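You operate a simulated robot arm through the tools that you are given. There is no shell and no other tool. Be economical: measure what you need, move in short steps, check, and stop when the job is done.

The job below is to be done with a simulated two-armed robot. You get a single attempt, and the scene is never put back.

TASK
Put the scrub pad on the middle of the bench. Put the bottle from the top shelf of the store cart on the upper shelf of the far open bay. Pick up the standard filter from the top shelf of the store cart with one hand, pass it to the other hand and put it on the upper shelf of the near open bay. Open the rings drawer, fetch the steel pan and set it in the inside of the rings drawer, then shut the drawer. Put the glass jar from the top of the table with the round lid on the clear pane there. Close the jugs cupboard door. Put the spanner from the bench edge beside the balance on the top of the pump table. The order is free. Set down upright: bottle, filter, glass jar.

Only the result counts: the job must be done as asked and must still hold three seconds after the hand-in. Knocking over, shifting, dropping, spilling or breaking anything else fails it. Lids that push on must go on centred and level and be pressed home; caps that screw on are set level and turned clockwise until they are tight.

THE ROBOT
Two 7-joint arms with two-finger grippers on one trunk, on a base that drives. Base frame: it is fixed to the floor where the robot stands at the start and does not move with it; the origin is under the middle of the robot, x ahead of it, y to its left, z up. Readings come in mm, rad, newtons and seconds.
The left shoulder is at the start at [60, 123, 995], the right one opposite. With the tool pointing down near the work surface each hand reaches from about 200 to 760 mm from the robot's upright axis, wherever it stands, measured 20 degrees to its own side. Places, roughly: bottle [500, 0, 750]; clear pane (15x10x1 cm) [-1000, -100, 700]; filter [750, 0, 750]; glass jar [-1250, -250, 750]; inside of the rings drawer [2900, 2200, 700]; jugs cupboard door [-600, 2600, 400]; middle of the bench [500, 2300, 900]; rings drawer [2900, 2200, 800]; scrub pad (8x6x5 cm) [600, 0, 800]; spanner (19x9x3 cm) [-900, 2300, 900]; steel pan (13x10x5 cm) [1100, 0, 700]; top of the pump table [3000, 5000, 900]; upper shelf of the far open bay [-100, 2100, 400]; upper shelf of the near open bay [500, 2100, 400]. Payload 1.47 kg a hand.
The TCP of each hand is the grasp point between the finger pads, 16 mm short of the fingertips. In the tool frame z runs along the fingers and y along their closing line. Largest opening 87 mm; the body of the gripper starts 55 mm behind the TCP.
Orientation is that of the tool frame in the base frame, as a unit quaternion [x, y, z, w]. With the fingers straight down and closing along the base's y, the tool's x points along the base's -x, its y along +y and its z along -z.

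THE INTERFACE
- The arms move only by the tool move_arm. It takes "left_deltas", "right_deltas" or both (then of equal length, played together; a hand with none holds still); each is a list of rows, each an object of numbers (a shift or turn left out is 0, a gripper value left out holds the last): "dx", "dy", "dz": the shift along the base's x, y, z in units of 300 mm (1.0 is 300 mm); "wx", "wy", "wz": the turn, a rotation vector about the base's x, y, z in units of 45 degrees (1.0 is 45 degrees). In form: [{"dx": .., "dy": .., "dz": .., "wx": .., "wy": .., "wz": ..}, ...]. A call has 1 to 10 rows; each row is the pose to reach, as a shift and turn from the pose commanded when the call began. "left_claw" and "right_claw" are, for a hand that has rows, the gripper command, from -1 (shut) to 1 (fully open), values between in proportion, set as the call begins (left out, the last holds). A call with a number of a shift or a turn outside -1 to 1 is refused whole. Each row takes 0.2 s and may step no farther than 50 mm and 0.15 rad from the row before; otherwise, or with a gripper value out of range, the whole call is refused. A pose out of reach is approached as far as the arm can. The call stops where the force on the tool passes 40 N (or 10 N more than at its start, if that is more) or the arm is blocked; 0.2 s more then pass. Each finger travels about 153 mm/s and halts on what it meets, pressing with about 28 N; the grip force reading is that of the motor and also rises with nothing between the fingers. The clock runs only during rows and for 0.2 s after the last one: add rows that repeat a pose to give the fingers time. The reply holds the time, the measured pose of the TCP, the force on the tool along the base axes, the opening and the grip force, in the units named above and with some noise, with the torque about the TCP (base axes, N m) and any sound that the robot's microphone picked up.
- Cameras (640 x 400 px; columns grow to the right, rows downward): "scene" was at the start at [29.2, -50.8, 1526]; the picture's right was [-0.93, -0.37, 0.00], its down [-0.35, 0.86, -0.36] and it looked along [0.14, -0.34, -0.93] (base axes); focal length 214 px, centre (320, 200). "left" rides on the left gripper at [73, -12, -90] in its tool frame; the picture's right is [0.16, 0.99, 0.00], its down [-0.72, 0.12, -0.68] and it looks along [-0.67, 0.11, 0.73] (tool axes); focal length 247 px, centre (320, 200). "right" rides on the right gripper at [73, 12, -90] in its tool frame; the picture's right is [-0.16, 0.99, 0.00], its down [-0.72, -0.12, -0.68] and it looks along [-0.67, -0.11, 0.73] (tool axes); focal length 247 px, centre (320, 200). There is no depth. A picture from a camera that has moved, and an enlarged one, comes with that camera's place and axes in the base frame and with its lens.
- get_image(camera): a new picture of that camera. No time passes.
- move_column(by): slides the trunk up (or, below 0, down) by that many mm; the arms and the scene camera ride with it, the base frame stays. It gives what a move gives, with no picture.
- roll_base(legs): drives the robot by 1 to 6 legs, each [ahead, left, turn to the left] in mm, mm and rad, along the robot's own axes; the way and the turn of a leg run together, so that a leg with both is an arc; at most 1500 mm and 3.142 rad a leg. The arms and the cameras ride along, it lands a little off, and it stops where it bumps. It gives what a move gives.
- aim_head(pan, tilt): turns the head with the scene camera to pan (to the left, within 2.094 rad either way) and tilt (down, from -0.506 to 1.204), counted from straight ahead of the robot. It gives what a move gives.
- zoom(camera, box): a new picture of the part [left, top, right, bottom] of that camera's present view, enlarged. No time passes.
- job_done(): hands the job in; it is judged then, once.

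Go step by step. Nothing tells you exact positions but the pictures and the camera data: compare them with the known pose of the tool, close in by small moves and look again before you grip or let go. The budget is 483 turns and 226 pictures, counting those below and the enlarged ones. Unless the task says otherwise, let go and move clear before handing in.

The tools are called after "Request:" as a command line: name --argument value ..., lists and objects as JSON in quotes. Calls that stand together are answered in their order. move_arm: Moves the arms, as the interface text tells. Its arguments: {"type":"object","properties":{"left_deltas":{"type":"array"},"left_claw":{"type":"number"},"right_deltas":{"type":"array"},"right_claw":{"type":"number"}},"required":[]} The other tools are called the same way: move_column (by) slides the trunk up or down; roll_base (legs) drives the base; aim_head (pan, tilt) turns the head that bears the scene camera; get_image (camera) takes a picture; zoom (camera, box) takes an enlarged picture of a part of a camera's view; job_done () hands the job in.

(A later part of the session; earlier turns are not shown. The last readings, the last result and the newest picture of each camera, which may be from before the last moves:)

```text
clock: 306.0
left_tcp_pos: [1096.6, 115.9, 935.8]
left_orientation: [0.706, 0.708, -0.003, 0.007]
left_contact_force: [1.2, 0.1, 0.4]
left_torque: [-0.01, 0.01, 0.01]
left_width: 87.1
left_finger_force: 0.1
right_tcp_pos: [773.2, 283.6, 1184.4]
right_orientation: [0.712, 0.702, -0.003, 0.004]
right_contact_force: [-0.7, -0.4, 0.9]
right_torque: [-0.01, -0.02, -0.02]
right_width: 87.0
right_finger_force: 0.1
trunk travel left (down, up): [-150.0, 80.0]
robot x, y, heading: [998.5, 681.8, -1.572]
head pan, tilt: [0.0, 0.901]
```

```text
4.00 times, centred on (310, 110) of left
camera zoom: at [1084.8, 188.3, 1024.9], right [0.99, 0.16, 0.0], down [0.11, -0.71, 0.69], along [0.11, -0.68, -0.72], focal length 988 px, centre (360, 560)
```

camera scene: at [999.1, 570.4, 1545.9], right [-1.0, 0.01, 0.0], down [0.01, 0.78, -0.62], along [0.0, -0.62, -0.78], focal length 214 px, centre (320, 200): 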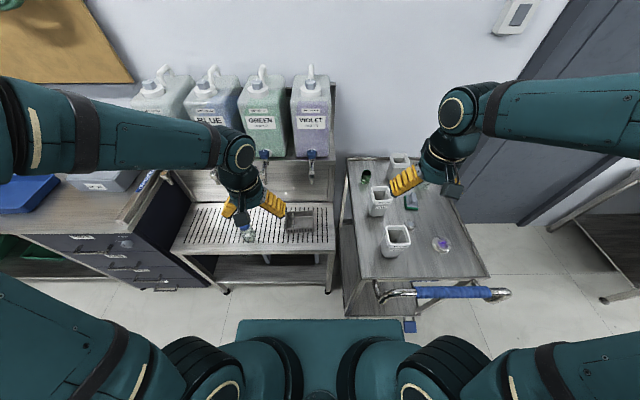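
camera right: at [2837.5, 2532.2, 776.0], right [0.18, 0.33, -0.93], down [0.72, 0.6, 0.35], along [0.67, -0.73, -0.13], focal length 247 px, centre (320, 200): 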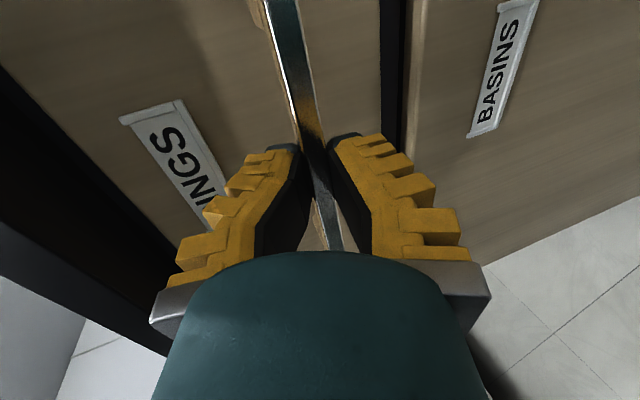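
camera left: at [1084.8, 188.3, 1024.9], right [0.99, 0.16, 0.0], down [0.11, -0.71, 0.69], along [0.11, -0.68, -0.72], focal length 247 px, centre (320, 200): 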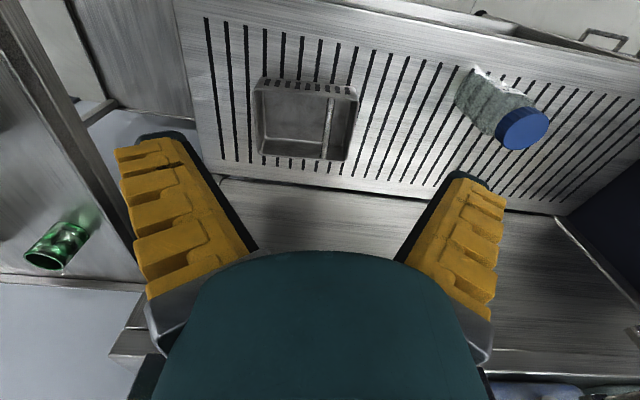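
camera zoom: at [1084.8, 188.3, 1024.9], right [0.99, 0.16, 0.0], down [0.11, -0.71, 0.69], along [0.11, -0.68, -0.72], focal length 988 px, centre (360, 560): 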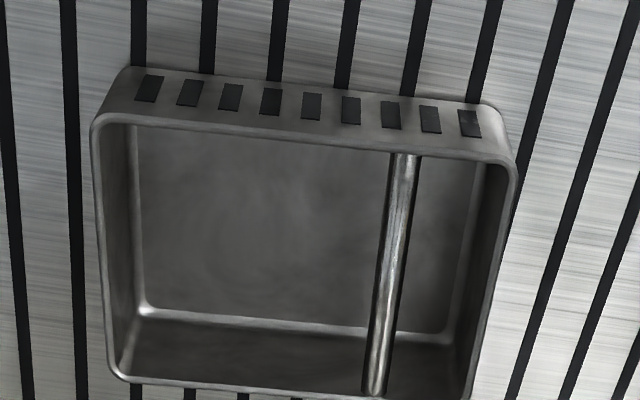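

The pan is open-topped with a rod near one side. I'll grip its near wall (y≈65) at mid-width, so I turn the left hand 90° and place it above.

Request:
move_arm --left_deltas '[{"wz": -0.17}, {"wz": -0.34}, {"wz": -0.51}, {"wz": -0.68}, {"wz": -0.85}, {"wz": -1.0}]'

Request:
move_arm --left_deltas '[{"wz": -0.17}, {"wz": -0.34, "dy": -0.04}, {"wz": -0.51, "dy": -0.08, "dz": -0.1}, {"wz": -0.68, "dy": -0.12, "dz": -0.2}, {"wz": -0.85, "dy": -0.16, "dz": -0.3}, {"wz": -1.0, "dy": -0.16, "dz": -0.4}]'

Request:
get_image --camera "left"

Request:
zoom --camera "scene" --box '[220, 150, 380, 250]'

```text
clock: 307.4
left_tcp_pos: [1096.9, 114.5, 936.7]
left_orientation: [0.924, 0.383, -0.006, 0.006]
left_contact_force: [-0.8, 0.7, -0.2]
left_torque: [0.0, 0.01, 0.02]
left_width: 86.9
left_finger_force: 0.0
right_tcp_pos: [774.1, 285.7, 1183.1]
right_orientation: [0.712, 0.702, -0.005, 0.004]
right_contact_force: [0.1, -0.2, -0.9]
right_torque: [-0.02, -0.02, 0.0]
right_width: 87.1
right_finger_force: 0.0
trunk travel left (down, up): [-150.0, 80.0]
robot x, y, heading: [1000.7, 682.9, -1.567]
head pan, tilt: [0.0, 0.901]
```

```text
clock: 308.8
left_tcp_pos: [1097.9, 67.0, 816.0]
left_orientation: [1.0, 0.001, -0.009, 0.003]
left_contact_force: [0.5, 0.3, 0.3]
left_torque: [0.01, -0.02, 0.03]
left_width: 86.9
left_finger_force: 0.1
right_tcp_pos: [773.7, 285.6, 1182.8]
right_orientation: [0.712, 0.702, -0.004, 0.004]
right_contact_force: [-1.4, -0.9, 0.5]
right_torque: [-0.01, -0.01, 0.0]
right_width: 87.2
right_finger_force: 0.1
trunk travel left (down, up): [-150.0, 80.0]
robot x, y, heading: [998.8, 684.7, -1.565]
head pan, tilt: [0.0, 0.901]
```

```text
129 pictures are left
camera left: at [1172.5, 79.4, 905.2], right [0.16, -0.99, 0.0], down [-0.71, -0.11, 0.69], along [-0.68, -0.11, -0.72], focal length 247 px, centre (320, 200)
```

left: 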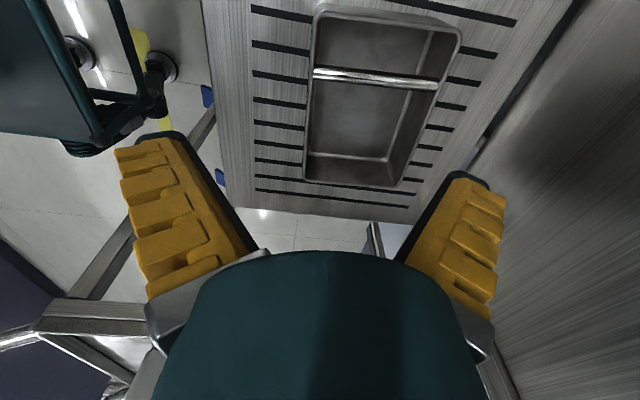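

```text
4.00 times, centred on (300, 200) of scene
camera zoom: at [1000.3, 598.2, 1545.8], right [-1.0, 0.0, 0.0], down [0.0, 0.78, -0.62], along [0.0, -0.62, -0.78], focal length 858 px, centre (400, 200)
```

zoom: 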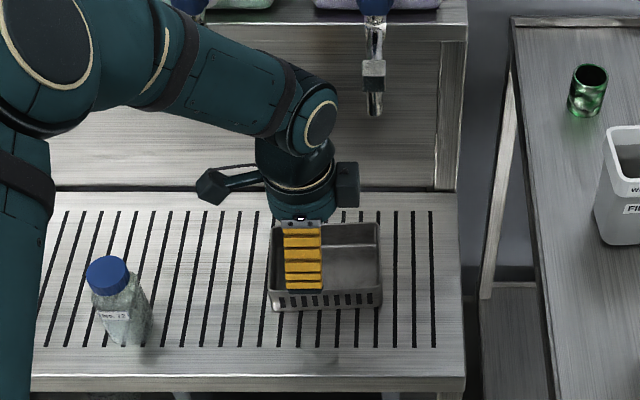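

The near rim is at y≈75, x centre ≈1082. I shift and lower astride the near wall.

Request:
move_arm --left_deltas '[{"dx": -0.06, "dy": 0.027}, {"dx": -0.06, "dy": 0.027, "dz": -0.12}, {"dx": -0.06, "dy": 0.027, "dz": -0.24}, {"dx": -0.06, "dy": 0.027, "dz": -0.34}, {"dx": -0.06, "dy": 0.027, "dz": -0.41}]'

Request:
get_image --camera "left"

```text
clock: 310.0
left_tcp_pos: [1078.4, 77.4, 693.2]
left_orientation: [1.0, 0.001, -0.008, 0.003]
left_contact_force: [-0.7, -0.1, -0.2]
left_torque: [-0.01, -0.02, 0.0]
left_width: 87.0
left_finger_force: 0.1
right_tcp_pos: [774.4, 286.6, 1183.6]
right_orientation: [0.712, 0.702, -0.004, 0.004]
right_contact_force: [0.9, -0.1, -0.6]
right_torque: [0.01, -0.02, 0.0]
right_width: 87.2
right_finger_force: 0.0
trunk travel left (down, up): [-150.0, 80.0]
robot x, y, heading: [1002.3, 686.6, -1.569]
head pan, tilt: [0.0, 0.901]
```

```text
127 pictures are left
camera left: at [1154.2, 87.8, 781.9], right [0.16, -0.99, 0.0], down [-0.71, -0.11, 0.69], along [-0.68, -0.11, -0.72], focal length 247 px, centre (320, 200)
```

left: 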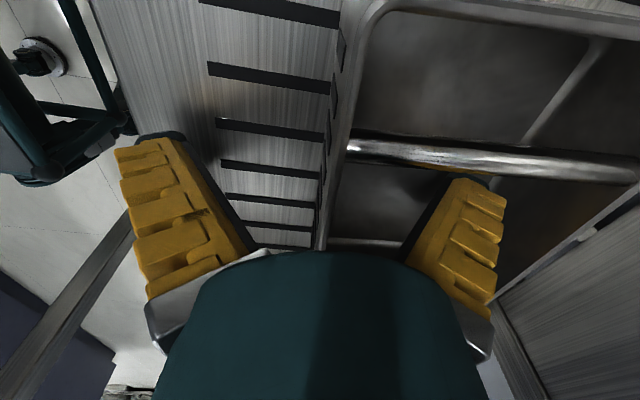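

The fingers straddle the near wall. I grip and lift.

Request:
move_arm --left_deltas '[{"dz": 0}, {"dz": 0}, {"dz": 0}, {"dz": 0}]' --left_claw -1

Request:
move_arm --left_deltas '[{"dz": 0.03}, {"dz": 0.08}, {"dz": 0.15}]'

Request:
get_image --camera "left"

Request:
zoom --camera "scene" --box '[220, 150, 380, 250]'

```text
clock: 310.6
left_tcp_pos: [1078.1, 71.4, 697.6]
left_orientation: [1.0, 0.002, -0.008, 0.007]
left_contact_force: [0.3, 5.6, 16.4]
left_torque: [-0.13, -0.18, 0.16]
left_width: 5.8
left_finger_force: 28.0
right_tcp_pos: [774.1, 284.9, 1183.5]
right_orientation: [0.711, 0.703, -0.005, 0.004]
right_contact_force: [0.1, 0.1, -0.8]
right_torque: [0.05, 0.02, -0.01]
right_width: 87.2
right_finger_force: 0.0
trunk travel left (down, up): [-150.0, 80.0]
robot x, y, heading: [1002.3, 681.2, -1.566]
head pan, tilt: [0.0, 0.901]
stopped in row 2 (left hand): the force on the tool passed its limit at 42 N (the readings are from after the stop); the commanded pose is now the measured one
```

```text
clock: 311.4
left_tcp_pos: [1079.5, 72.1, 741.2]
left_orientation: [1.0, 0.002, -0.009, 0.006]
left_contact_force: [-0.3, -0.4, -1.0]
left_torque: [0.05, 0.05, 0.0]
left_width: 6.0
left_finger_force: 27.5
right_tcp_pos: [774.3, 285.5, 1183.4]
right_orientation: [0.712, 0.702, -0.003, 0.004]
right_contact_force: [0.9, 1.0, -0.6]
right_torque: [0.02, 0.01, 0.01]
right_width: 86.7
right_finger_force: 0.1
trunk travel left (down, up): [-150.0, 80.0]
robot x, y, heading: [1001.7, 684.6, -1.571]
head pan, tilt: [0.0, 0.901]
```

```text
126 pictures are left
camera left: at [1154.0, 85.0, 830.5], right [0.16, -0.99, 0.01], down [-0.71, -0.11, 0.69], along [-0.68, -0.12, -0.72], focal length 247 px, centre (320, 200)
```

left: 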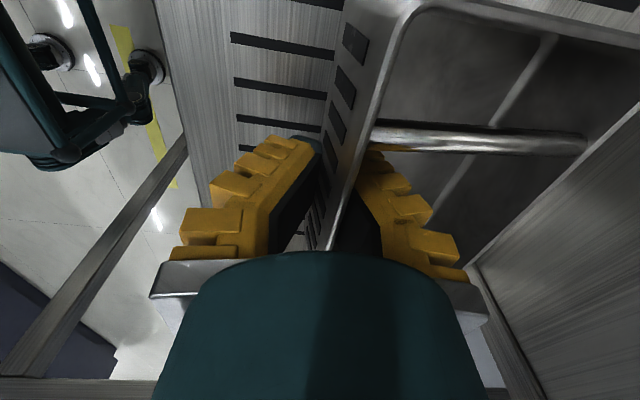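

```text
4.00 times, centred on (300, 200) of scene
camera zoom: at [1000.3, 598.7, 1545.8], right [-1.0, 0.0, 0.0], down [0.0, 0.78, -0.62], along [0.0, -0.62, -0.78], focal length 858 px, centre (400, 200)
```

zoom: 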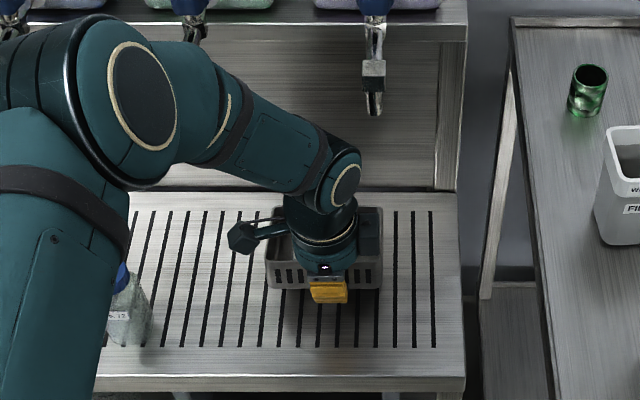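

The pan is held securely. I raise it, draw it in, and then go for the scrub pad with the right hand.

Request:
move_arm --left_deltas '[{"dz": 0.15}, {"dz": 0.3}, {"dz": 0.45}, {"dz": 0.6, "dy": 0.05}, {"dz": 0.75, "dy": 0.1}, {"dz": 0.88, "dy": 0.15}, {"dz": 0.98, "dy": 0.25}, {"dz": 1.0, "dy": 0.4}, {"dz": 1.0, "dy": 0.55}, {"dz": 1.0, "dy": 0.7}]'

Request:
roll_base --legs '[[0, -250, 0]]'

Request:
aim_head --pan -0.2 --tilt 0.9

Request:
get_image --camera "scene"

Request:
get_image --camera "right"

```text
clock: 312.7
left_tcp_pos: [1071.6, 97.3, 970.6]
left_orientation: [1.0, -0.001, -0.014, 0.014]
left_contact_force: [-6.6, -19.8, -9.5]
left_torque: [0.39, -0.21, 0.3]
left_width: 5.8
left_finger_force: 27.8
right_tcp_pos: [774.2, 283.8, 1182.9]
right_orientation: [0.712, 0.702, -0.003, 0.003]
right_contact_force: [0.4, 0.1, -0.1]
right_torque: [-0.04, 0.02, 0.01]
right_width: 87.1
right_finger_force: 0.0
trunk travel left (down, up): [-150.0, 80.0]
robot x, y, heading: [1000.0, 682.0, -1.573]
head pan, tilt: [0.0, 0.901]
stopped in row 6 (left hand): the force on the tool passed its limit at 57 N (the readings are from after the stop); the commanded pose is now the measured one
```

```text
clock: 314.2
left_tcp_pos: [1002.7, 95.9, 971.2]
left_orientation: [1.0, 0.01, -0.007, 0.016]
left_contact_force: [0.5, -11.1, -3.2]
left_torque: [0.02, 0.05, -0.22]
left_width: 6.1
left_finger_force: 27.6
right_tcp_pos: [691.9, 283.6, 1183.3]
right_orientation: [0.711, 0.703, -0.003, 0.005]
right_contact_force: [-0.9, 0.5, 0.0]
right_torque: [-0.02, -0.05, 0.0]
right_width: 87.0
right_finger_force: 0.0
trunk travel left (down, up): [-150.0, 80.0]
robot x, y, heading: [918.6, 681.6, -1.567]
head pan, tilt: [0.0, 0.901]
stopped in leg 1: the force on the tool passed its limit at 47 N (the readings are from after the stop); the commanded pose is now the measured one
```

```text
clock: 314.9
left_tcp_pos: [1004.2, 96.6, 970.1]
left_orientation: [1.0, 0.01, -0.008, 0.015]
left_contact_force: [-0.1, -11.3, -2.7]
left_torque: [0.02, 0.05, -0.29]
left_width: 6.1
left_finger_force: 27.5
right_tcp_pos: [693.0, 283.2, 1182.6]
right_orientation: [0.711, 0.704, -0.003, 0.005]
right_contact_force: [-0.4, -0.2, -0.2]
right_torque: [-0.02, 0.0, -0.02]
right_width: 86.9
right_finger_force: 0.2
trunk travel left (down, up): [-150.0, 80.0]
robot x, y, heading: [920.7, 687.2, -1.567]
head pan, tilt: [-0.201, 0.901]
```

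```text
124 pictures are left
camera scene: at [903.6, 597.5, 1545.7], right [-0.98, 0.2, 0.0], down [0.15, 0.77, -0.62], along [-0.12, -0.61, -0.78], focal length 214 px, centre (320, 200)
```

scene: 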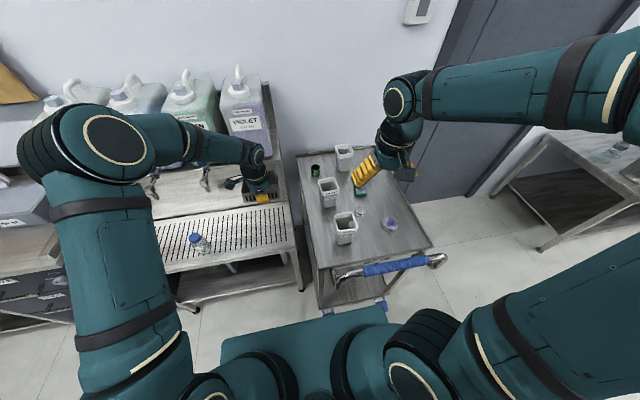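

```text
123 pictures are left
camera right: at [705.5, 357.2, 1272.8], right [0.99, -0.17, 0.0], down [-0.12, -0.72, 0.69], along [-0.11, -0.68, -0.73], focal length 247 px, centre (320, 200)
```

right: 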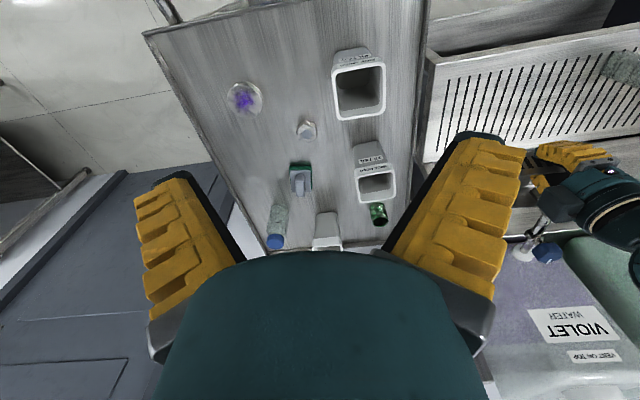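

The pan's far side caught on something while rising (taps above). I look before doing anything more.

Request:
get_image --camera "left"

Request:
zoom --camera "scene" --box '[150, 110, 310, 210]'

```text
122 pictures are left
camera left: at [1079.3, 111.5, 1058.7], right [0.18, -0.98, 0.03], down [-0.71, -0.11, 0.69], along [-0.68, -0.14, -0.72], focal length 247 px, centre (320, 200)
```

left: 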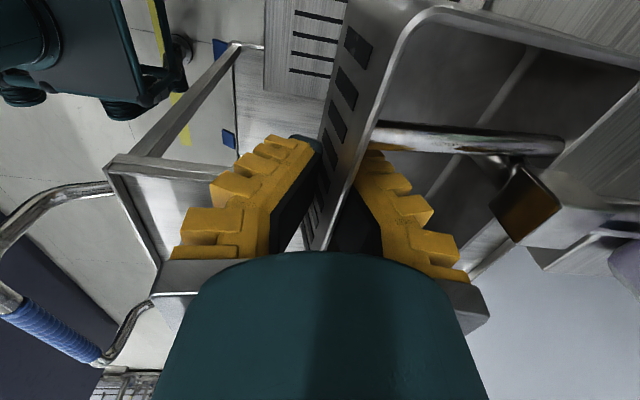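

```text
4.00 times, centred on (230, 160) of scene
camera zoom: at [903.6, 597.5, 1545.7], right [-0.98, 0.2, 0.0], down [0.15, 0.77, -0.62], along [-0.12, -0.61, -0.78], focal length 858 px, centre (680, 360)
```

zoom: 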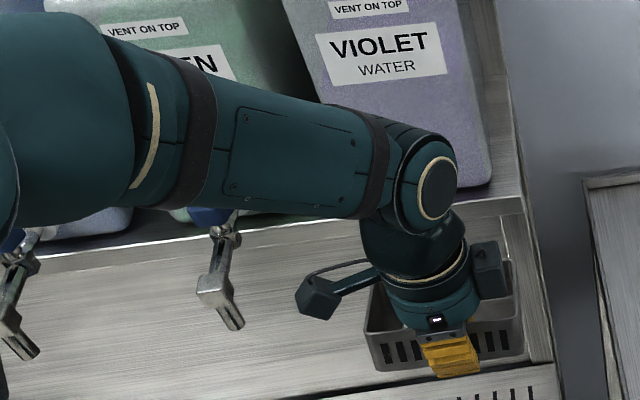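

The violet jug's tap spout hangs inside the pan. I lower the pan straight down out of it in small steps.

Request:
move_arm --left_deltas '[{"dz": -0.03}, {"dz": -0.07}, {"dz": -0.12}, {"dz": -0.18}, {"dz": -0.25}, {"dz": -0.32}]'

Request:
get_image --camera "left"

Request:
zoom --camera "scene" --box '[150, 110, 310, 210]'

```text
clock: 316.3
left_tcp_pos: [1004.1, 98.3, 874.2]
left_orientation: [1.0, 0.009, -0.008, 0.013]
left_contact_force: [-0.6, -0.2, -0.6]
left_torque: [0.07, -0.03, 0.03]
left_width: 5.9
left_finger_force: 28.6
right_tcp_pos: [693.8, 284.1, 1182.5]
right_orientation: [0.71, 0.704, -0.004, 0.005]
right_contact_force: [-0.2, -0.1, 0.7]
right_torque: [-0.01, 0.02, -0.01]
right_width: 86.8
right_finger_force: 0.0
trunk travel left (down, up): [-150.0, 80.0]
robot x, y, heading: [915.0, 684.6, -1.569]
head pan, tilt: [-0.201, 0.901]
```

```text
120 pictures are left
camera left: at [1080.0, 113.0, 962.9], right [0.18, -0.98, 0.03], down [-0.71, -0.11, 0.69], along [-0.68, -0.14, -0.72], focal length 247 px, centre (320, 200)
```

left: 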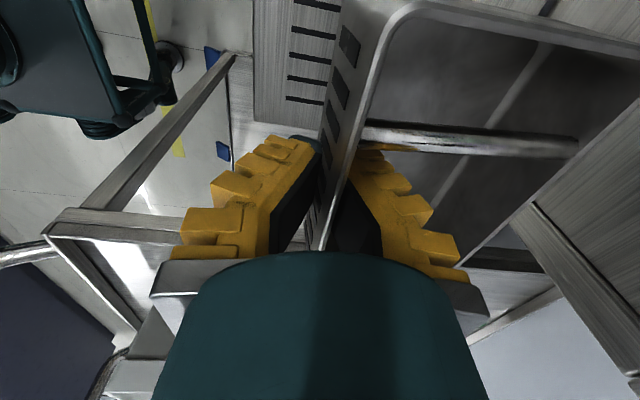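

```text
4.00 times, centred on (230, 160) of scene
camera zoom: at [903.9, 599.1, 1545.8], right [-0.98, 0.2, 0.0], down [0.15, 0.77, -0.62], along [-0.12, -0.61, -0.78], focal length 858 px, centre (680, 360)
```

zoom: 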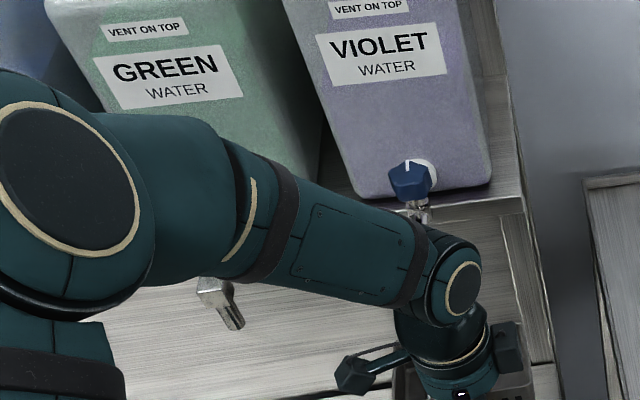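

Freed, with no load. I draw the pan toward me first, then raise it.

Request:
move_arm --left_deltas '[{"dy": 0.15}, {"dy": 0.3}, {"dy": 0.45}, {"dy": 0.6, "dz": 0.02}, {"dy": 0.68, "dz": 0.12}, {"dy": 0.7, "dz": 0.26}, {"dy": 0.7, "dz": 0.4}, {"dy": 0.7, "dz": 0.54}, {"dy": 0.7, "dz": 0.68}, {"dy": 0.7, "dz": 0.8}]'

Request:
get_image --camera "scene"

```text
clock: 318.5
left_tcp_pos: [1005.0, 308.6, 1115.2]
left_orientation: [1.0, 0.008, -0.008, 0.014]
left_contact_force: [0.3, -0.3, -1.6]
left_torque: [0.07, -0.01, -0.03]
left_width: 6.0
left_finger_force: 28.2
right_tcp_pos: [694.0, 285.4, 1183.6]
right_orientation: [0.711, 0.703, -0.005, 0.005]
right_contact_force: [-0.9, 0.3, -0.1]
right_torque: [-0.01, -0.02, 0.03]
right_width: 86.9
right_finger_force: 0.0
trunk travel left (down, up): [-150.0, 80.0]
robot x, y, heading: [919.1, 681.6, -1.568]
head pan, tilt: [-0.201, 0.901]
```

```text
118 pictures are left
camera scene: at [903.9, 599.9, 1545.9], right [-0.98, 0.2, 0.0], down [0.15, 0.77, -0.62], along [-0.12, -0.61, -0.78], focal length 214 px, centre (320, 200)
```

scene: 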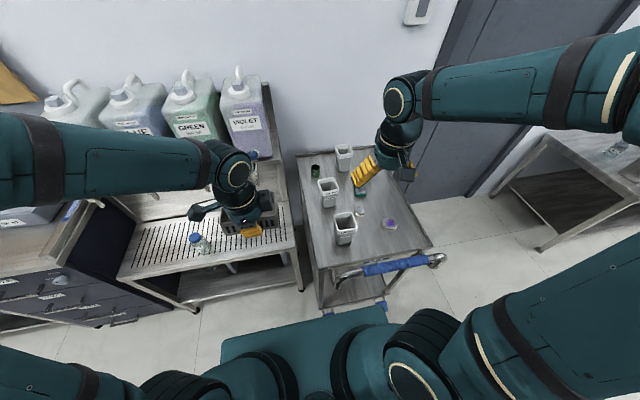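

The pad is at ≈[602,8] on the cart. I strafe right to bring it within reach of the right hand.

Request:
roll_base --legs '[[-15, 0, 0], [0, -210, 0]]'

Request:
move_arm --right_deltas '[{"dx": 0.1, "dy": -0.12, "dz": -0.05}, {"dx": 0.2, "dy": -0.24, "dz": -0.1}, {"dx": 0.3, "dy": -0.36, "dz": -0.15}, {"dx": 0.38, "dy": -0.48, "dz": -0.2}, {"dx": 0.38, "dy": -0.6, "dz": -0.28}, {"dx": 0.38, "dy": -0.7, "dz": -0.38}, {"dx": 0.38, "dy": -0.78, "dz": -0.48}]' --right_claw 1

Request:
get_image --camera "right"

```text
clock: 321.4
left_tcp_pos: [798.2, 321.4, 1115.0]
left_orientation: [1.0, 0.011, -0.008, 0.016]
left_contact_force: [-0.2, 0.4, -1.8]
left_torque: [0.03, 0.02, -0.01]
left_width: 5.8
left_finger_force: 27.7
right_tcp_pos: [484.8, 298.9, 1183.4]
right_orientation: [0.71, 0.704, -0.004, 0.005]
right_contact_force: [0.0, -0.2, -0.2]
right_torque: [0.04, -0.03, 0.01]
right_width: 86.7
right_finger_force: 0.1
trunk travel left (down, up): [-150.0, 80.0]
robot x, y, heading: [713.7, 698.7, -1.56]
head pan, tilt: [-0.201, 0.901]
```

```text
clock: 322.9
left_tcp_pos: [798.6, 320.7, 1114.6]
left_orientation: [1.0, 0.011, -0.007, 0.013]
left_contact_force: [-0.3, 0.1, -1.5]
left_torque: [0.06, -0.02, -0.02]
left_width: 6.2
left_finger_force: 27.9
right_tcp_pos: [599.2, 64.9, 1038.4]
right_orientation: [0.71, 0.705, -0.004, 0.005]
right_contact_force: [0.0, 0.4, 0.6]
right_torque: [0.04, 0.01, -0.02]
right_width: 86.9
right_finger_force: 0.1
trunk travel left (down, up): [-150.0, 80.0]
robot x, y, heading: [713.5, 696.0, -1.569]
head pan, tilt: [-0.201, 0.901]
```

```text
117 pictures are left
camera right: at [611.1, 138.6, 1128.8], right [0.99, -0.17, 0.0], down [-0.12, -0.71, 0.69], along [-0.11, -0.68, -0.73], focal length 247 px, centre (320, 200)
```

right: 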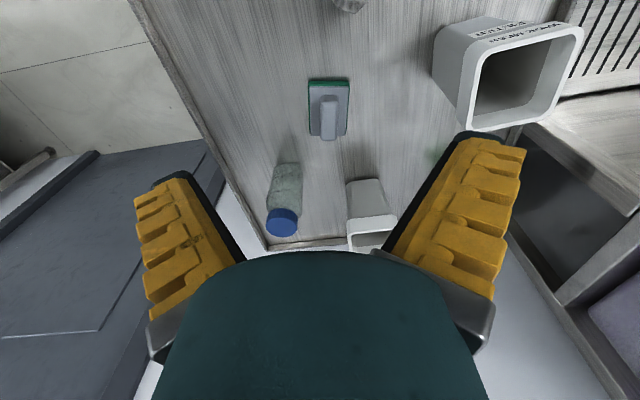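

Pad centre ≈[602,6], long axis along y. I move over it and descend around its sides.

Request:
move_arm --right_deltas '[{"dx": 0.01, "dy": -0.1}, {"dx": 0.01, "dy": -0.2, "dz": -0.08}, {"dx": 0.01, "dy": -0.2, "dz": -0.22}, {"dx": 0.01, "dy": -0.2, "dz": -0.36}, {"dx": 0.01, "dy": -0.2, "dz": -0.5}, {"dx": 0.01, "dy": -0.2, "dz": -0.6}]'

Request:
get_image --camera "right"

```text
clock: 324.4
left_tcp_pos: [798.4, 321.1, 1114.8]
left_orientation: [1.0, 0.01, -0.007, 0.015]
left_contact_force: [0.2, -0.5, 0.0]
left_torque: [0.08, -0.01, -0.02]
left_width: 6.1
left_finger_force: 28.3
right_tcp_pos: [604.4, 4.0, 859.5]
right_orientation: [0.709, 0.705, -0.004, 0.005]
right_contact_force: [-0.2, -0.4, 0.2]
right_torque: [0.0, -0.01, -0.03]
right_width: 87.1
right_finger_force: 0.0
trunk travel left (down, up): [-150.0, 80.0]
robot x, y, heading: [713.3, 697.2, -1.566]
head pan, tilt: [-0.201, 0.901]
```

```text
116 pictures are left
camera right: at [615.5, 78.6, 949.3], right [0.99, -0.17, 0.0], down [-0.12, -0.71, 0.69], along [-0.11, -0.68, -0.72], focal length 247 px, centre (320, 200)
```

right: 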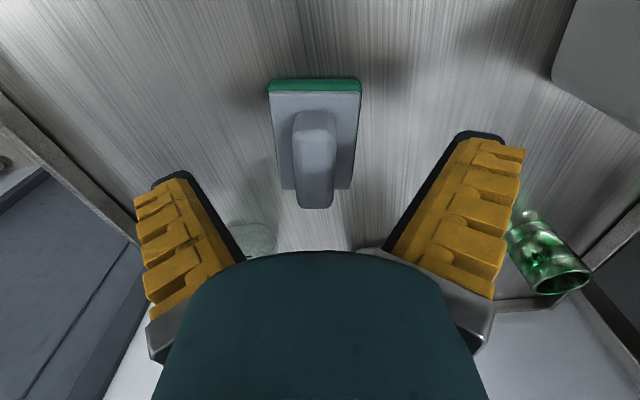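

Aligned. I go down the last bit and grip.

Request:
move_arm --right_deltas '[{"dx": -0.01, "dz": -0.06}, {"dx": -0.01, "dz": -0.11}]'

Request:
move_arm --right_deltas '[{"dz": 0}, {"dz": 0}, {"dz": 0}]' --right_claw -1

Request:
move_arm --right_deltas '[{"dz": 0.04}, {"dz": 0.1}]'

Request:
get_image --camera "right"

```text
clock: 324.9
left_tcp_pos: [797.8, 321.3, 1115.5]
left_orientation: [1.0, 0.011, -0.007, 0.015]
left_contact_force: [0.0, 0.1, -1.8]
left_torque: [0.04, 0.02, 0.03]
left_width: 6.1
left_finger_force: 27.8
right_tcp_pos: [600.2, 5.3, 827.3]
right_orientation: [0.71, 0.704, -0.005, 0.004]
right_contact_force: [0.6, -0.1, -0.5]
right_torque: [0.01, 0.05, 0.01]
right_width: 86.7
right_finger_force: 0.0
trunk travel left (down, up): [-150.0, 80.0]
robot x, y, heading: [711.8, 692.0, -1.568]
head pan, tilt: [-0.201, 0.901]
```

```text
clock: 325.8
left_tcp_pos: [798.3, 322.3, 1115.3]
left_orientation: [1.0, 0.011, -0.008, 0.015]
left_contact_force: [0.1, 0.0, -0.5]
left_torque: [0.04, -0.01, -0.02]
left_width: 6.0
left_finger_force: 27.9
right_tcp_pos: [600.8, 5.1, 827.2]
right_orientation: [0.71, 0.704, -0.005, 0.006]
right_contact_force: [0.6, -1.3, 7.3]
right_torque: [0.0, 0.02, -0.18]
right_width: 40.8
right_finger_force: 27.8
trunk travel left (down, up): [-150.0, 80.0]
robot x, y, heading: [710.5, 692.8, -1.565]
head pan, tilt: [-0.201, 0.901]
```

```text
clock: 326.4
left_tcp_pos: [798.1, 322.9, 1115.3]
left_orientation: [1.0, 0.01, -0.008, 0.015]
left_contact_force: [0.0, 0.0, -1.5]
left_torque: [0.05, 0.03, 0.0]
left_width: 5.7
left_finger_force: 27.9
right_tcp_pos: [599.8, 5.5, 855.9]
right_orientation: [0.71, 0.704, -0.005, 0.004]
right_contact_force: [-0.5, -0.3, 0.0]
right_torque: [-0.01, 0.0, -0.03]
right_width: 36.6
right_finger_force: 28.0
trunk travel left (down, up): [-150.0, 80.0]
robot x, y, heading: [709.3, 696.7, -1.565]
head pan, tilt: [-0.201, 0.901]
```

```text
115 pictures are left
camera right: at [611.6, 79.0, 946.3], right [0.99, -0.17, 0.0], down [-0.12, -0.71, 0.69], along [-0.11, -0.68, -0.73], focal length 247 px, centre (320, 200)
```

right: 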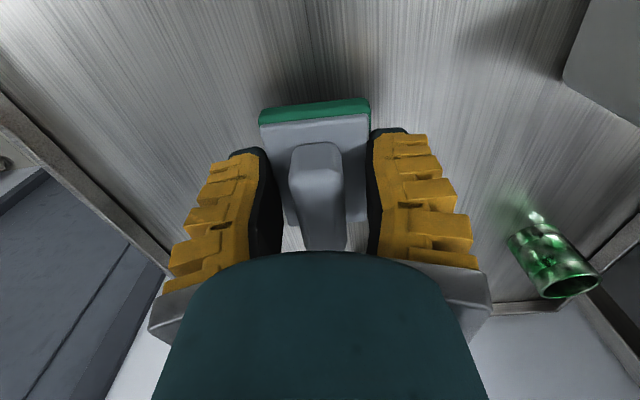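

The pad seems lifted (soft, compressing). I raise and check.

Request:
move_arm --right_deltas '[{"dz": 0.14}, {"dz": 0.28}, {"dz": 0.42}, {"dz": 0.56}, {"dz": 0.68}, {"dz": 0.76, "dy": 0.1}, {"dz": 0.8, "dy": 0.22}, {"dz": 0.84, "dy": 0.36}, {"dz": 0.88, "dy": 0.5}, {"dz": 0.88, "dy": 0.65}]'

Request:
get_image --camera "right"

```text
clock: 328.6
left_tcp_pos: [796.8, 322.2, 1115.3]
left_orientation: [1.0, 0.009, -0.008, 0.014]
left_contact_force: [0.5, 0.4, -0.1]
left_torque: [0.03, -0.01, 0.03]
left_width: 5.8
left_finger_force: 27.8
right_tcp_pos: [599.4, 199.5, 1121.4]
right_orientation: [0.71, 0.704, -0.004, 0.005]
right_contact_force: [-0.2, 0.7, -1.2]
right_torque: [0.0, -0.02, 0.01]
right_width: 36.0
right_finger_force: 27.6
trunk travel left (down, up): [-150.0, 80.0]
robot x, y, heading: [709.0, 695.4, -1.565]
head pan, tilt: [-0.201, 0.901]
```

```text
114 pictures are left
camera right: at [611.1, 274.6, 1210.7], right [0.99, -0.17, 0.0], down [-0.12, -0.71, 0.69], along [-0.11, -0.68, -0.72], focal length 247 px, centre (320, 200)
```

right: 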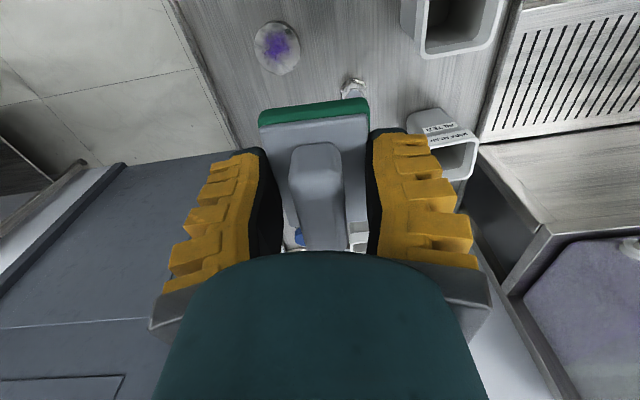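

Pad held, pan held. I drive back around the right end of the bench to the rings drawer.

Request:
roll_base --legs '[[-325, 0, -0.005], [0, 1100, 0], [0, 1100, 0], [0, 930, 0]]'

Request:
roll_base --legs '[[-1050, 0, 0], [-1050, 0, 0]]'

Request:
aim_head --pan -0.6 --tilt 0.6

Request:
get_image --camera "scene"

```text
clock: 357.8
left_tcp_pos: [3917.0, 640.7, 1114.8]
left_orientation: [1.0, 0.011, -0.007, 0.015]
left_contact_force: [0.0, 0.3, -1.7]
left_torque: [0.06, -0.01, 0.04]
left_width: 6.0
left_finger_force: 28.0
right_tcp_pos: [3720.0, 518.7, 1121.0]
right_orientation: [0.71, 0.704, -0.004, 0.004]
right_contact_force: [0.3, 0.0, -0.2]
right_torque: [0.0, 0.0, 0.03]
right_width: 11.4
right_finger_force: 28.3
trunk travel left (down, up): [-150.0, 80.0]
robot x, y, heading: [3832.0, 1013.4, -1.57]
head pan, tilt: [-0.201, 0.901]
```

```text
clock: 368.1
left_tcp_pos: [3902.6, 2722.4, 1114.0]
left_orientation: [1.0, 0.016, -0.008, 0.015]
left_contact_force: [-0.1, 1.2, -1.7]
left_torque: [0.07, -0.03, -0.01]
left_width: 5.8
left_finger_force: 28.2
right_tcp_pos: [3704.8, 2596.2, 1121.4]
right_orientation: [0.705, 0.709, -0.004, 0.004]
right_contact_force: [-0.1, 0.9, -0.1]
right_torque: [0.0, -0.01, -0.01]
right_width: 11.6
right_finger_force: 28.2
trunk travel left (down, up): [-150.0, 80.0]
robot x, y, heading: [3812.9, 3094.9, -1.55]
head pan, tilt: [-0.201, 0.901]
```

```text
clock: 369.0
left_tcp_pos: [3901.0, 2722.6, 1115.6]
left_orientation: [1.0, 0.017, -0.008, 0.015]
left_contact_force: [-0.1, 0.2, -1.6]
left_torque: [0.04, 0.01, 0.01]
left_width: 6.0
left_finger_force: 27.7
right_tcp_pos: [3705.4, 2596.1, 1120.1]
right_orientation: [0.705, 0.709, -0.005, 0.005]
right_contact_force: [-0.1, 0.4, -0.4]
right_torque: [0.01, 0.0, -0.02]
right_width: 11.8
right_finger_force: 28.1
trunk travel left (down, up): [-150.0, 80.0]
robot x, y, heading: [3812.0, 3094.1, -1.549]
head pan, tilt: [-0.6, 0.6]
```

```text
113 pictures are left
camera scene: at [3761.0, 3012.6, 1570.6], right [-0.84, 0.55, 0.0], down [0.31, 0.47, -0.82], along [-0.45, -0.69, -0.57], focal length 214 px, centre (320, 200)
```

scene: 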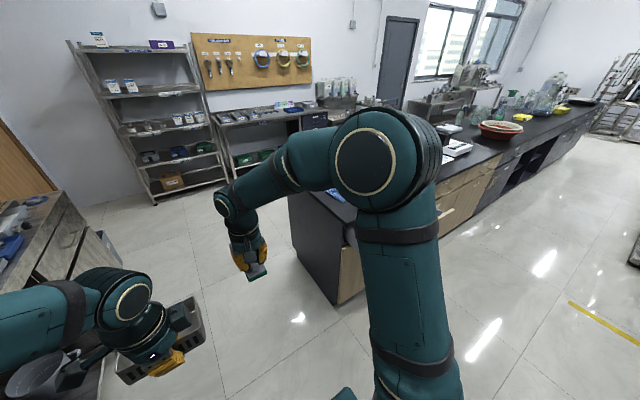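

The right gripper width dropped to 11 mm — I check how the pad is held.

Request:
get_image --camera "right"

```text
112 pictures are left
camera right: at [3716.2, 2670.3, 1210.2], right [0.99, -0.15, 0.0], down [-0.11, -0.72, 0.69], along [-0.1, -0.68, -0.72], focal length 247 px, centre (320, 200)
```

right: 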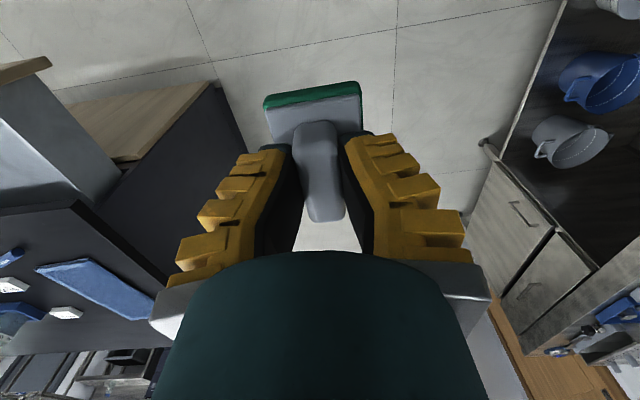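

The pad slid down but is now held by its ridge handle, steadily. I go on to the drawer.

Request:
roll_base --legs '[[0, -470, -0.01], [0, -460, -0.01]]'

Request:
aim_head --pan 0 --tilt 0.9

Request:
get_image --camera "scene"

```text
clock: 377.8
left_tcp_pos: [2958.9, 2713.9, 1115.4]
left_orientation: [1.0, 0.004, -0.008, 0.015]
left_contact_force: [-0.4, -0.2, -1.4]
left_torque: [0.03, 0.01, -0.03]
left_width: 5.9
left_finger_force: 28.2
right_tcp_pos: [2760.4, 2592.5, 1121.8]
right_orientation: [0.714, 0.701, -0.004, 0.004]
right_contact_force: [0.9, 0.6, -0.9]
right_torque: [0.02, 0.06, 0.03]
right_width: 11.5
right_finger_force: 28.1
trunk travel left (down, up): [-150.0, 80.0]
robot x, y, heading: [2875.6, 3088.2, -1.578]
head pan, tilt: [-0.6, 0.6]
```

```text
clock: 378.8
left_tcp_pos: [2958.5, 2713.4, 1115.4]
left_orientation: [1.0, 0.004, -0.008, 0.015]
left_contact_force: [-0.2, 0.5, -2.3]
left_torque: [0.09, 0.02, 0.01]
left_width: 5.8
left_finger_force: 27.8
right_tcp_pos: [2759.3, 2592.5, 1120.6]
right_orientation: [0.715, 0.699, -0.004, 0.004]
right_contact_force: [-0.1, 0.1, -0.4]
right_torque: [-0.01, -0.01, -0.03]
right_width: 11.5
right_finger_force: 28.8
trunk travel left (down, up): [-150.0, 80.0]
robot x, y, heading: [2881.0, 3090.0, -1.583]
head pan, tilt: [0.0, 0.901]
```

```text
111 pictures are left
camera scene: at [2875.1, 3004.8, 1545.8], right [-1.0, 0.01, 0.0], down [0.01, 0.78, -0.62], along [0.0, -0.62, -0.78], focal length 214 px, centre (320, 200)
```

scene: 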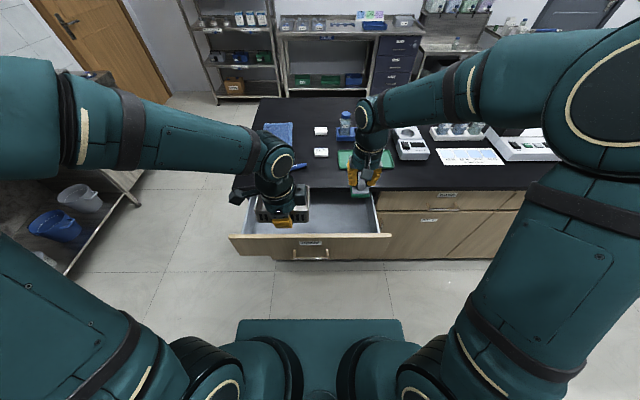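

The drawer interior lies at x≈2665–3145, y≈2427–2615. I move the pan over it and start lowering.

Request:
move_arm --left_deltas '[{"dy": -0.14}, {"dy": -0.28}, {"dy": -0.42}, {"dy": -0.527}, {"dy": -0.527, "dz": -0.15}, {"dy": -0.527, "dz": -0.3}, {"dy": -0.527, "dz": -0.45}, {"dy": -0.527, "dz": -0.6}]'

Request:
get_image --camera "left"

Request:
zoom --camera "scene" --box '[220, 160, 400, 272]'

```text
clock: 380.6
left_tcp_pos: [2957.7, 2555.2, 934.1]
left_orientation: [1.0, 0.004, -0.008, 0.015]
left_contact_force: [-0.9, -0.7, -1.0]
left_torque: [0.05, 0.0, 0.01]
left_width: 6.3
left_finger_force: 28.2
right_tcp_pos: [2759.3, 2591.5, 1120.8]
right_orientation: [0.714, 0.7, -0.004, 0.003]
right_contact_force: [0.0, -0.3, -0.6]
right_torque: [-0.02, -0.02, 0.01]
right_width: 11.7
right_finger_force: 29.0
trunk travel left (down, up): [-150.0, 80.0]
robot x, y, heading: [2877.9, 3091.0, -1.579]
head pan, tilt: [0.0, 0.901]
```

```text
110 pictures are left
camera left: at [3033.1, 2569.3, 1023.3], right [0.17, -0.99, 0.03], down [-0.71, -0.1, 0.69], along [-0.68, -0.13, -0.72], focal length 247 px, centre (320, 200)
```

left: 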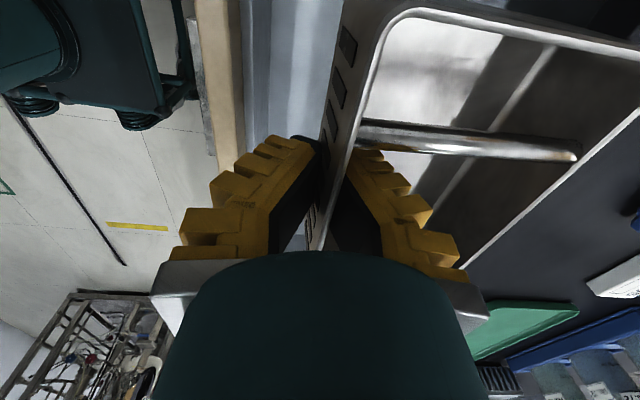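

```text
3.56 times, centred on (310, 216) of scene
camera zoom: at [2875.2, 3003.8, 1545.7], right [-1.0, 0.01, 0.0], down [0.01, 0.78, -0.62], along [0.0, -0.62, -0.78], focal length 763 px, centre (356, 143)
```

zoom: 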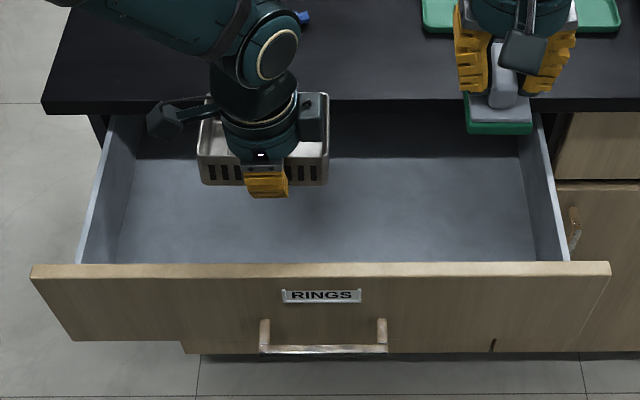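

The pan is clear of the counter edge. I lower it into the drawer.

Request:
move_arm --left_deltas '[{"dy": 0.03}, {"dy": 0.03, "dz": -0.12}, {"dy": 0.03, "dz": -0.24}, {"dy": 0.03, "dz": -0.36}, {"dy": 0.03, "dz": -0.48}, {"dy": 0.03, "dz": -0.55}]'

Request:
zoom --camera "scene" --box '[220, 160, 400, 272]'

```text
clock: 382.0
left_tcp_pos: [2957.7, 2560.1, 780.6]
left_orientation: [1.0, 0.005, -0.007, 0.02]
left_contact_force: [1.9, 2.3, 20.0]
left_torque: [0.92, -0.26, -0.04]
left_width: 5.9
left_finger_force: 28.0
right_tcp_pos: [2759.5, 2594.6, 1120.6]
right_orientation: [0.714, 0.7, -0.005, 0.004]
right_contact_force: [-0.8, -0.8, -0.8]
right_torque: [-0.01, 0.0, -0.04]
right_width: 11.8
right_finger_force: 28.1
trunk travel left (down, up): [-150.0, 80.0]
robot x, y, heading: [2877.6, 3092.2, -1.579]
head pan, tilt: [0.0, 0.901]
stopped in row 6 (left hand): the force on the tool passed its limit at 60 N (the readings are from after the stop); the commanded pose is now the measured one
```

```text
3.56 times, centred on (310, 216) of scene
camera zoom: at [2875.3, 3006.2, 1546.1], right [-1.0, 0.01, 0.0], down [0.0, 0.78, -0.62], along [0.0, -0.62, -0.78], focal length 763 px, centre (356, 143)
```

zoom: 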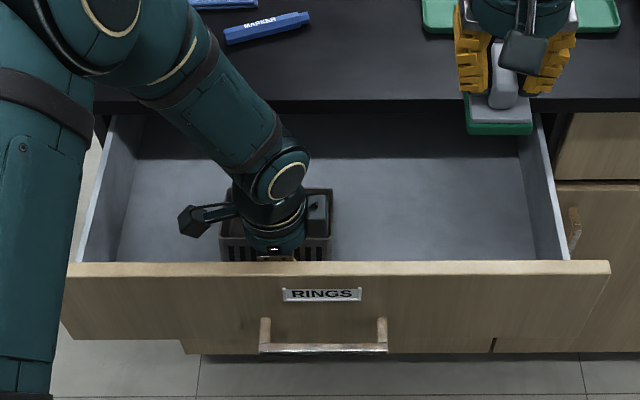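

The gripper body is touching the drawer's front panel, not the floor. I rise a little, shift away from the front panel, and continue down.

Request:
move_arm --left_deltas '[{"dz": 0.04}, {"dz": 0.04, "dy": -0.06}, {"dz": 0.04, "dy": -0.12}, {"dz": 0.0, "dy": -0.12}, {"dz": -0.05, "dy": -0.12}]'

Request:
move_arm --left_deltas '[{"dz": -0.03}, {"dz": -0.06}, {"dz": -0.09}, {"dz": -0.12}]'

```text
clock: 383.2
left_tcp_pos: [2959.2, 2524.8, 764.3]
left_orientation: [1.0, 0.005, -0.007, 0.018]
left_contact_force: [0.5, -0.3, -1.3]
left_torque: [0.06, -0.01, 0.01]
left_width: 6.1
left_finger_force: 28.0
right_tcp_pos: [2760.1, 2593.0, 1120.7]
right_orientation: [0.713, 0.701, -0.005, 0.005]
right_contact_force: [-0.1, 0.5, 0.3]
right_torque: [0.0, 0.0, -0.01]
right_width: 11.7
right_finger_force: 27.9
trunk travel left (down, up): [-150.0, 80.0]
robot x, y, heading: [2879.7, 3087.6, -1.577]
head pan, tilt: [0.0, 0.901]
```

```text
clock: 384.2
left_tcp_pos: [2960.4, 2518.0, 740.6]
left_orientation: [1.0, 0.005, -0.008, 0.025]
left_contact_force: [1.7, 0.0, 22.1]
left_torque: [-0.15, -0.25, -0.05]
left_width: 8.5
left_finger_force: 28.0
right_tcp_pos: [2759.3, 2594.1, 1121.2]
right_orientation: [0.714, 0.7, -0.005, 0.004]
right_contact_force: [-0.5, -0.3, -0.4]
right_torque: [0.07, 0.01, -0.04]
right_width: 11.6
right_finger_force: 27.4
trunk travel left (down, up): [-150.0, 80.0]
robot x, y, heading: [2879.5, 3088.7, -1.577]
head pan, tilt: [0.0, 0.901]
stopped in row 4 (left hand): the force on the tool passed its limit at 46 N (the readings are from after the stop); the commanded pose is now the measured one
```

The pan has touched the drawer floor. I release with a partial opening and lift out.

Request:
move_arm --left_deltas '[{"dz": 0.01}, {"dz": 0.01}, {"dz": 0.01}]' --left_claw -0.2

Request:
move_arm --left_deltas '[{"dz": 0.08}, {"dz": 0.16}, {"dz": 0.28}, {"dz": 0.42}, {"dz": 0.56}, {"dz": 0.7}, {"dz": 0.84}, {"dz": 0.98}]'

Request:
zoom --camera "scene" --box '[220, 160, 400, 272]'

```text
clock: 385.0
left_tcp_pos: [2959.8, 2521.9, 740.8]
left_orientation: [1.0, 0.005, -0.008, 0.023]
left_contact_force: [-1.1, 0.2, 9.2]
left_torque: [-0.11, -0.04, -0.08]
left_width: 41.2
left_finger_force: 2.9
right_tcp_pos: [2760.3, 2593.5, 1119.3]
right_orientation: [0.714, 0.701, -0.004, 0.004]
right_contact_force: [-0.3, -0.1, -0.4]
right_torque: [0.02, -0.05, 0.04]
right_width: 11.9
right_finger_force: 28.1
trunk travel left (down, up): [-150.0, 80.0]
robot x, y, heading: [2874.2, 3087.9, -1.58]
head pan, tilt: [0.0, 0.901]
```

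```text
clock: 386.8
left_tcp_pos: [2960.0, 2522.2, 1034.5]
left_orientation: [1.0, 0.005, -0.007, 0.022]
left_contact_force: [-0.3, 0.1, -0.3]
left_torque: [-0.02, 0.01, 0.0]
left_width: 40.5
left_finger_force: 4.4
right_tcp_pos: [2759.9, 2594.2, 1120.5]
right_orientation: [0.714, 0.7, -0.004, 0.004]
right_contact_force: [0.0, -0.2, -0.4]
right_torque: [0.0, 0.01, 0.03]
right_width: 11.5
right_finger_force: 28.0
trunk travel left (down, up): [-150.0, 80.0]
robot x, y, heading: [2877.2, 3091.3, -1.573]
head pan, tilt: [0.0, 0.901]
```

```text
3.56 times, centred on (310, 216) of scene
camera zoom: at [2875.3, 3005.7, 1545.9], right [-1.0, 0.01, 0.0], down [0.0, 0.78, -0.62], along [0.0, -0.62, -0.78], focal length 763 px, centre (356, 143)
```

zoom: 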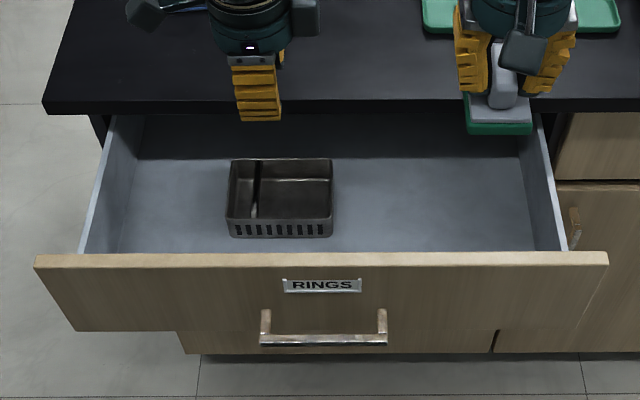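

The pan sits flat in the drawer. I withdraw the left hand, turn it back and tilt it to push the drawer shut.

Request:
move_arm --left_deltas '[{"dy": 0.14, "wz": 0.1}, {"dy": 0.28, "wz": 0.25}, {"dy": 0.42, "wz": 0.4}, {"dy": 0.56, "wz": 0.55}, {"dy": 0.68, "wz": 0.7}, {"dy": 0.78, "wz": 0.85}, {"dy": 0.8, "wz": 1.0}]' --left_claw -1

Request:
move_arm --left_deltas '[{"wz": 0.17}, {"wz": 0.34}, {"wz": 0.51, "dz": -0.1}, {"wz": 0.68, "dz": -0.2}, {"wz": 0.85, "dz": -0.3}, {"wz": 1.0, "dz": -0.4}, {"wz": 1.0, "dz": -0.5, "dx": -0.05}, {"wz": 1.0, "dz": -0.6, "dx": -0.12}, {"wz": 1.0, "dz": -0.7, "dx": -0.16}]'

Request:
move_arm --left_deltas '[{"wx": -0.18, "dz": -0.05}, {"wx": -0.36, "dz": -0.1}, {"wx": -0.54, "dz": -0.15}, {"wx": -0.72, "dz": -0.2}, {"wx": -0.9, "dz": -0.23}, {"wx": -1.0, "dz": -0.23}]'

Request:
get_image --camera "scene"

```text
clock: 388.4
left_tcp_pos: [2959.6, 2760.2, 1036.1]
left_orientation: [0.921, 0.388, 0.001, 0.022]
left_contact_force: [0.2, 0.6, -0.1]
left_torque: [0.0, -0.01, 0.02]
left_width: 0.0
left_finger_force: 27.6
right_tcp_pos: [2759.5, 2593.4, 1120.9]
right_orientation: [0.714, 0.7, -0.004, 0.005]
right_contact_force: [-0.1, -0.9, -0.2]
right_torque: [0.02, -0.02, -0.03]
right_width: 11.4
right_finger_force: 28.0
trunk travel left (down, up): [-150.0, 80.0]
robot x, y, heading: [2876.2, 3087.9, -1.577]
head pan, tilt: [0.0, 0.901]
```

```text
clock: 390.4
left_tcp_pos: [2910.5, 2759.4, 824.3]
left_orientation: [0.703, 0.711, 0.01, 0.02]
left_contact_force: [0.1, -1.2, -0.2]
left_torque: [0.07, -0.02, 0.0]
left_width: 0.2
left_finger_force: 28.1
right_tcp_pos: [2760.1, 2592.0, 1120.4]
right_orientation: [0.714, 0.7, -0.003, 0.004]
right_contact_force: [0.5, -0.2, -0.6]
right_torque: [0.05, -0.03, 0.02]
right_width: 11.3
right_finger_force: 28.1
trunk travel left (down, up): [-150.0, 80.0]
robot x, y, heading: [2883.9, 3086.3, -1.575]
head pan, tilt: [0.0, 0.901]
```

```text
clock: 392.0
left_tcp_pos: [2916.9, 2721.2, 775.8]
left_orientation: [0.622, 0.654, -0.287, 0.321]
left_contact_force: [0.6, 0.5, -0.2]
left_torque: [-0.01, -0.06, -0.02]
left_width: 0.0
left_finger_force: 28.1
right_tcp_pos: [2759.6, 2591.9, 1120.2]
right_orientation: [0.715, 0.699, -0.004, 0.004]
right_contact_force: [-0.1, -1.1, -0.9]
right_torque: [-0.01, -0.02, 0.01]
right_width: 11.4
right_finger_force: 28.2
trunk travel left (down, up): [-150.0, 80.0]
robot x, y, heading: [2877.8, 3088.5, -1.575]
head pan, tilt: [0.0, 0.901]
stopped in row 6 (left hand): the arm was blocked; the commanded pose is now the measured one
```

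```text
106 pictures are left
camera scene: at [2875.4, 3004.7, 1545.8], right [-1.0, 0.01, 0.0], down [0.0, 0.78, -0.62], along [0.0, -0.62, -0.78], focal length 214 px, centre (320, 200)
```

scene: 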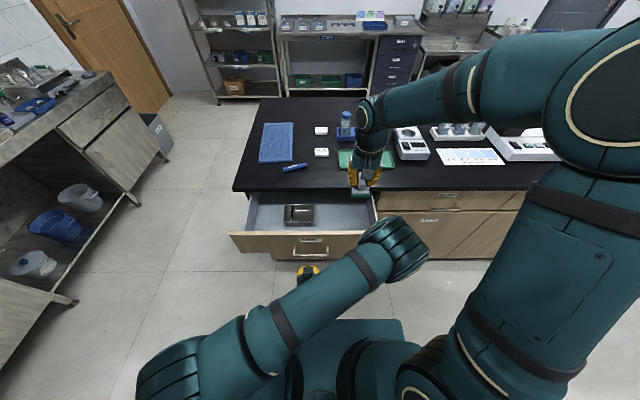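

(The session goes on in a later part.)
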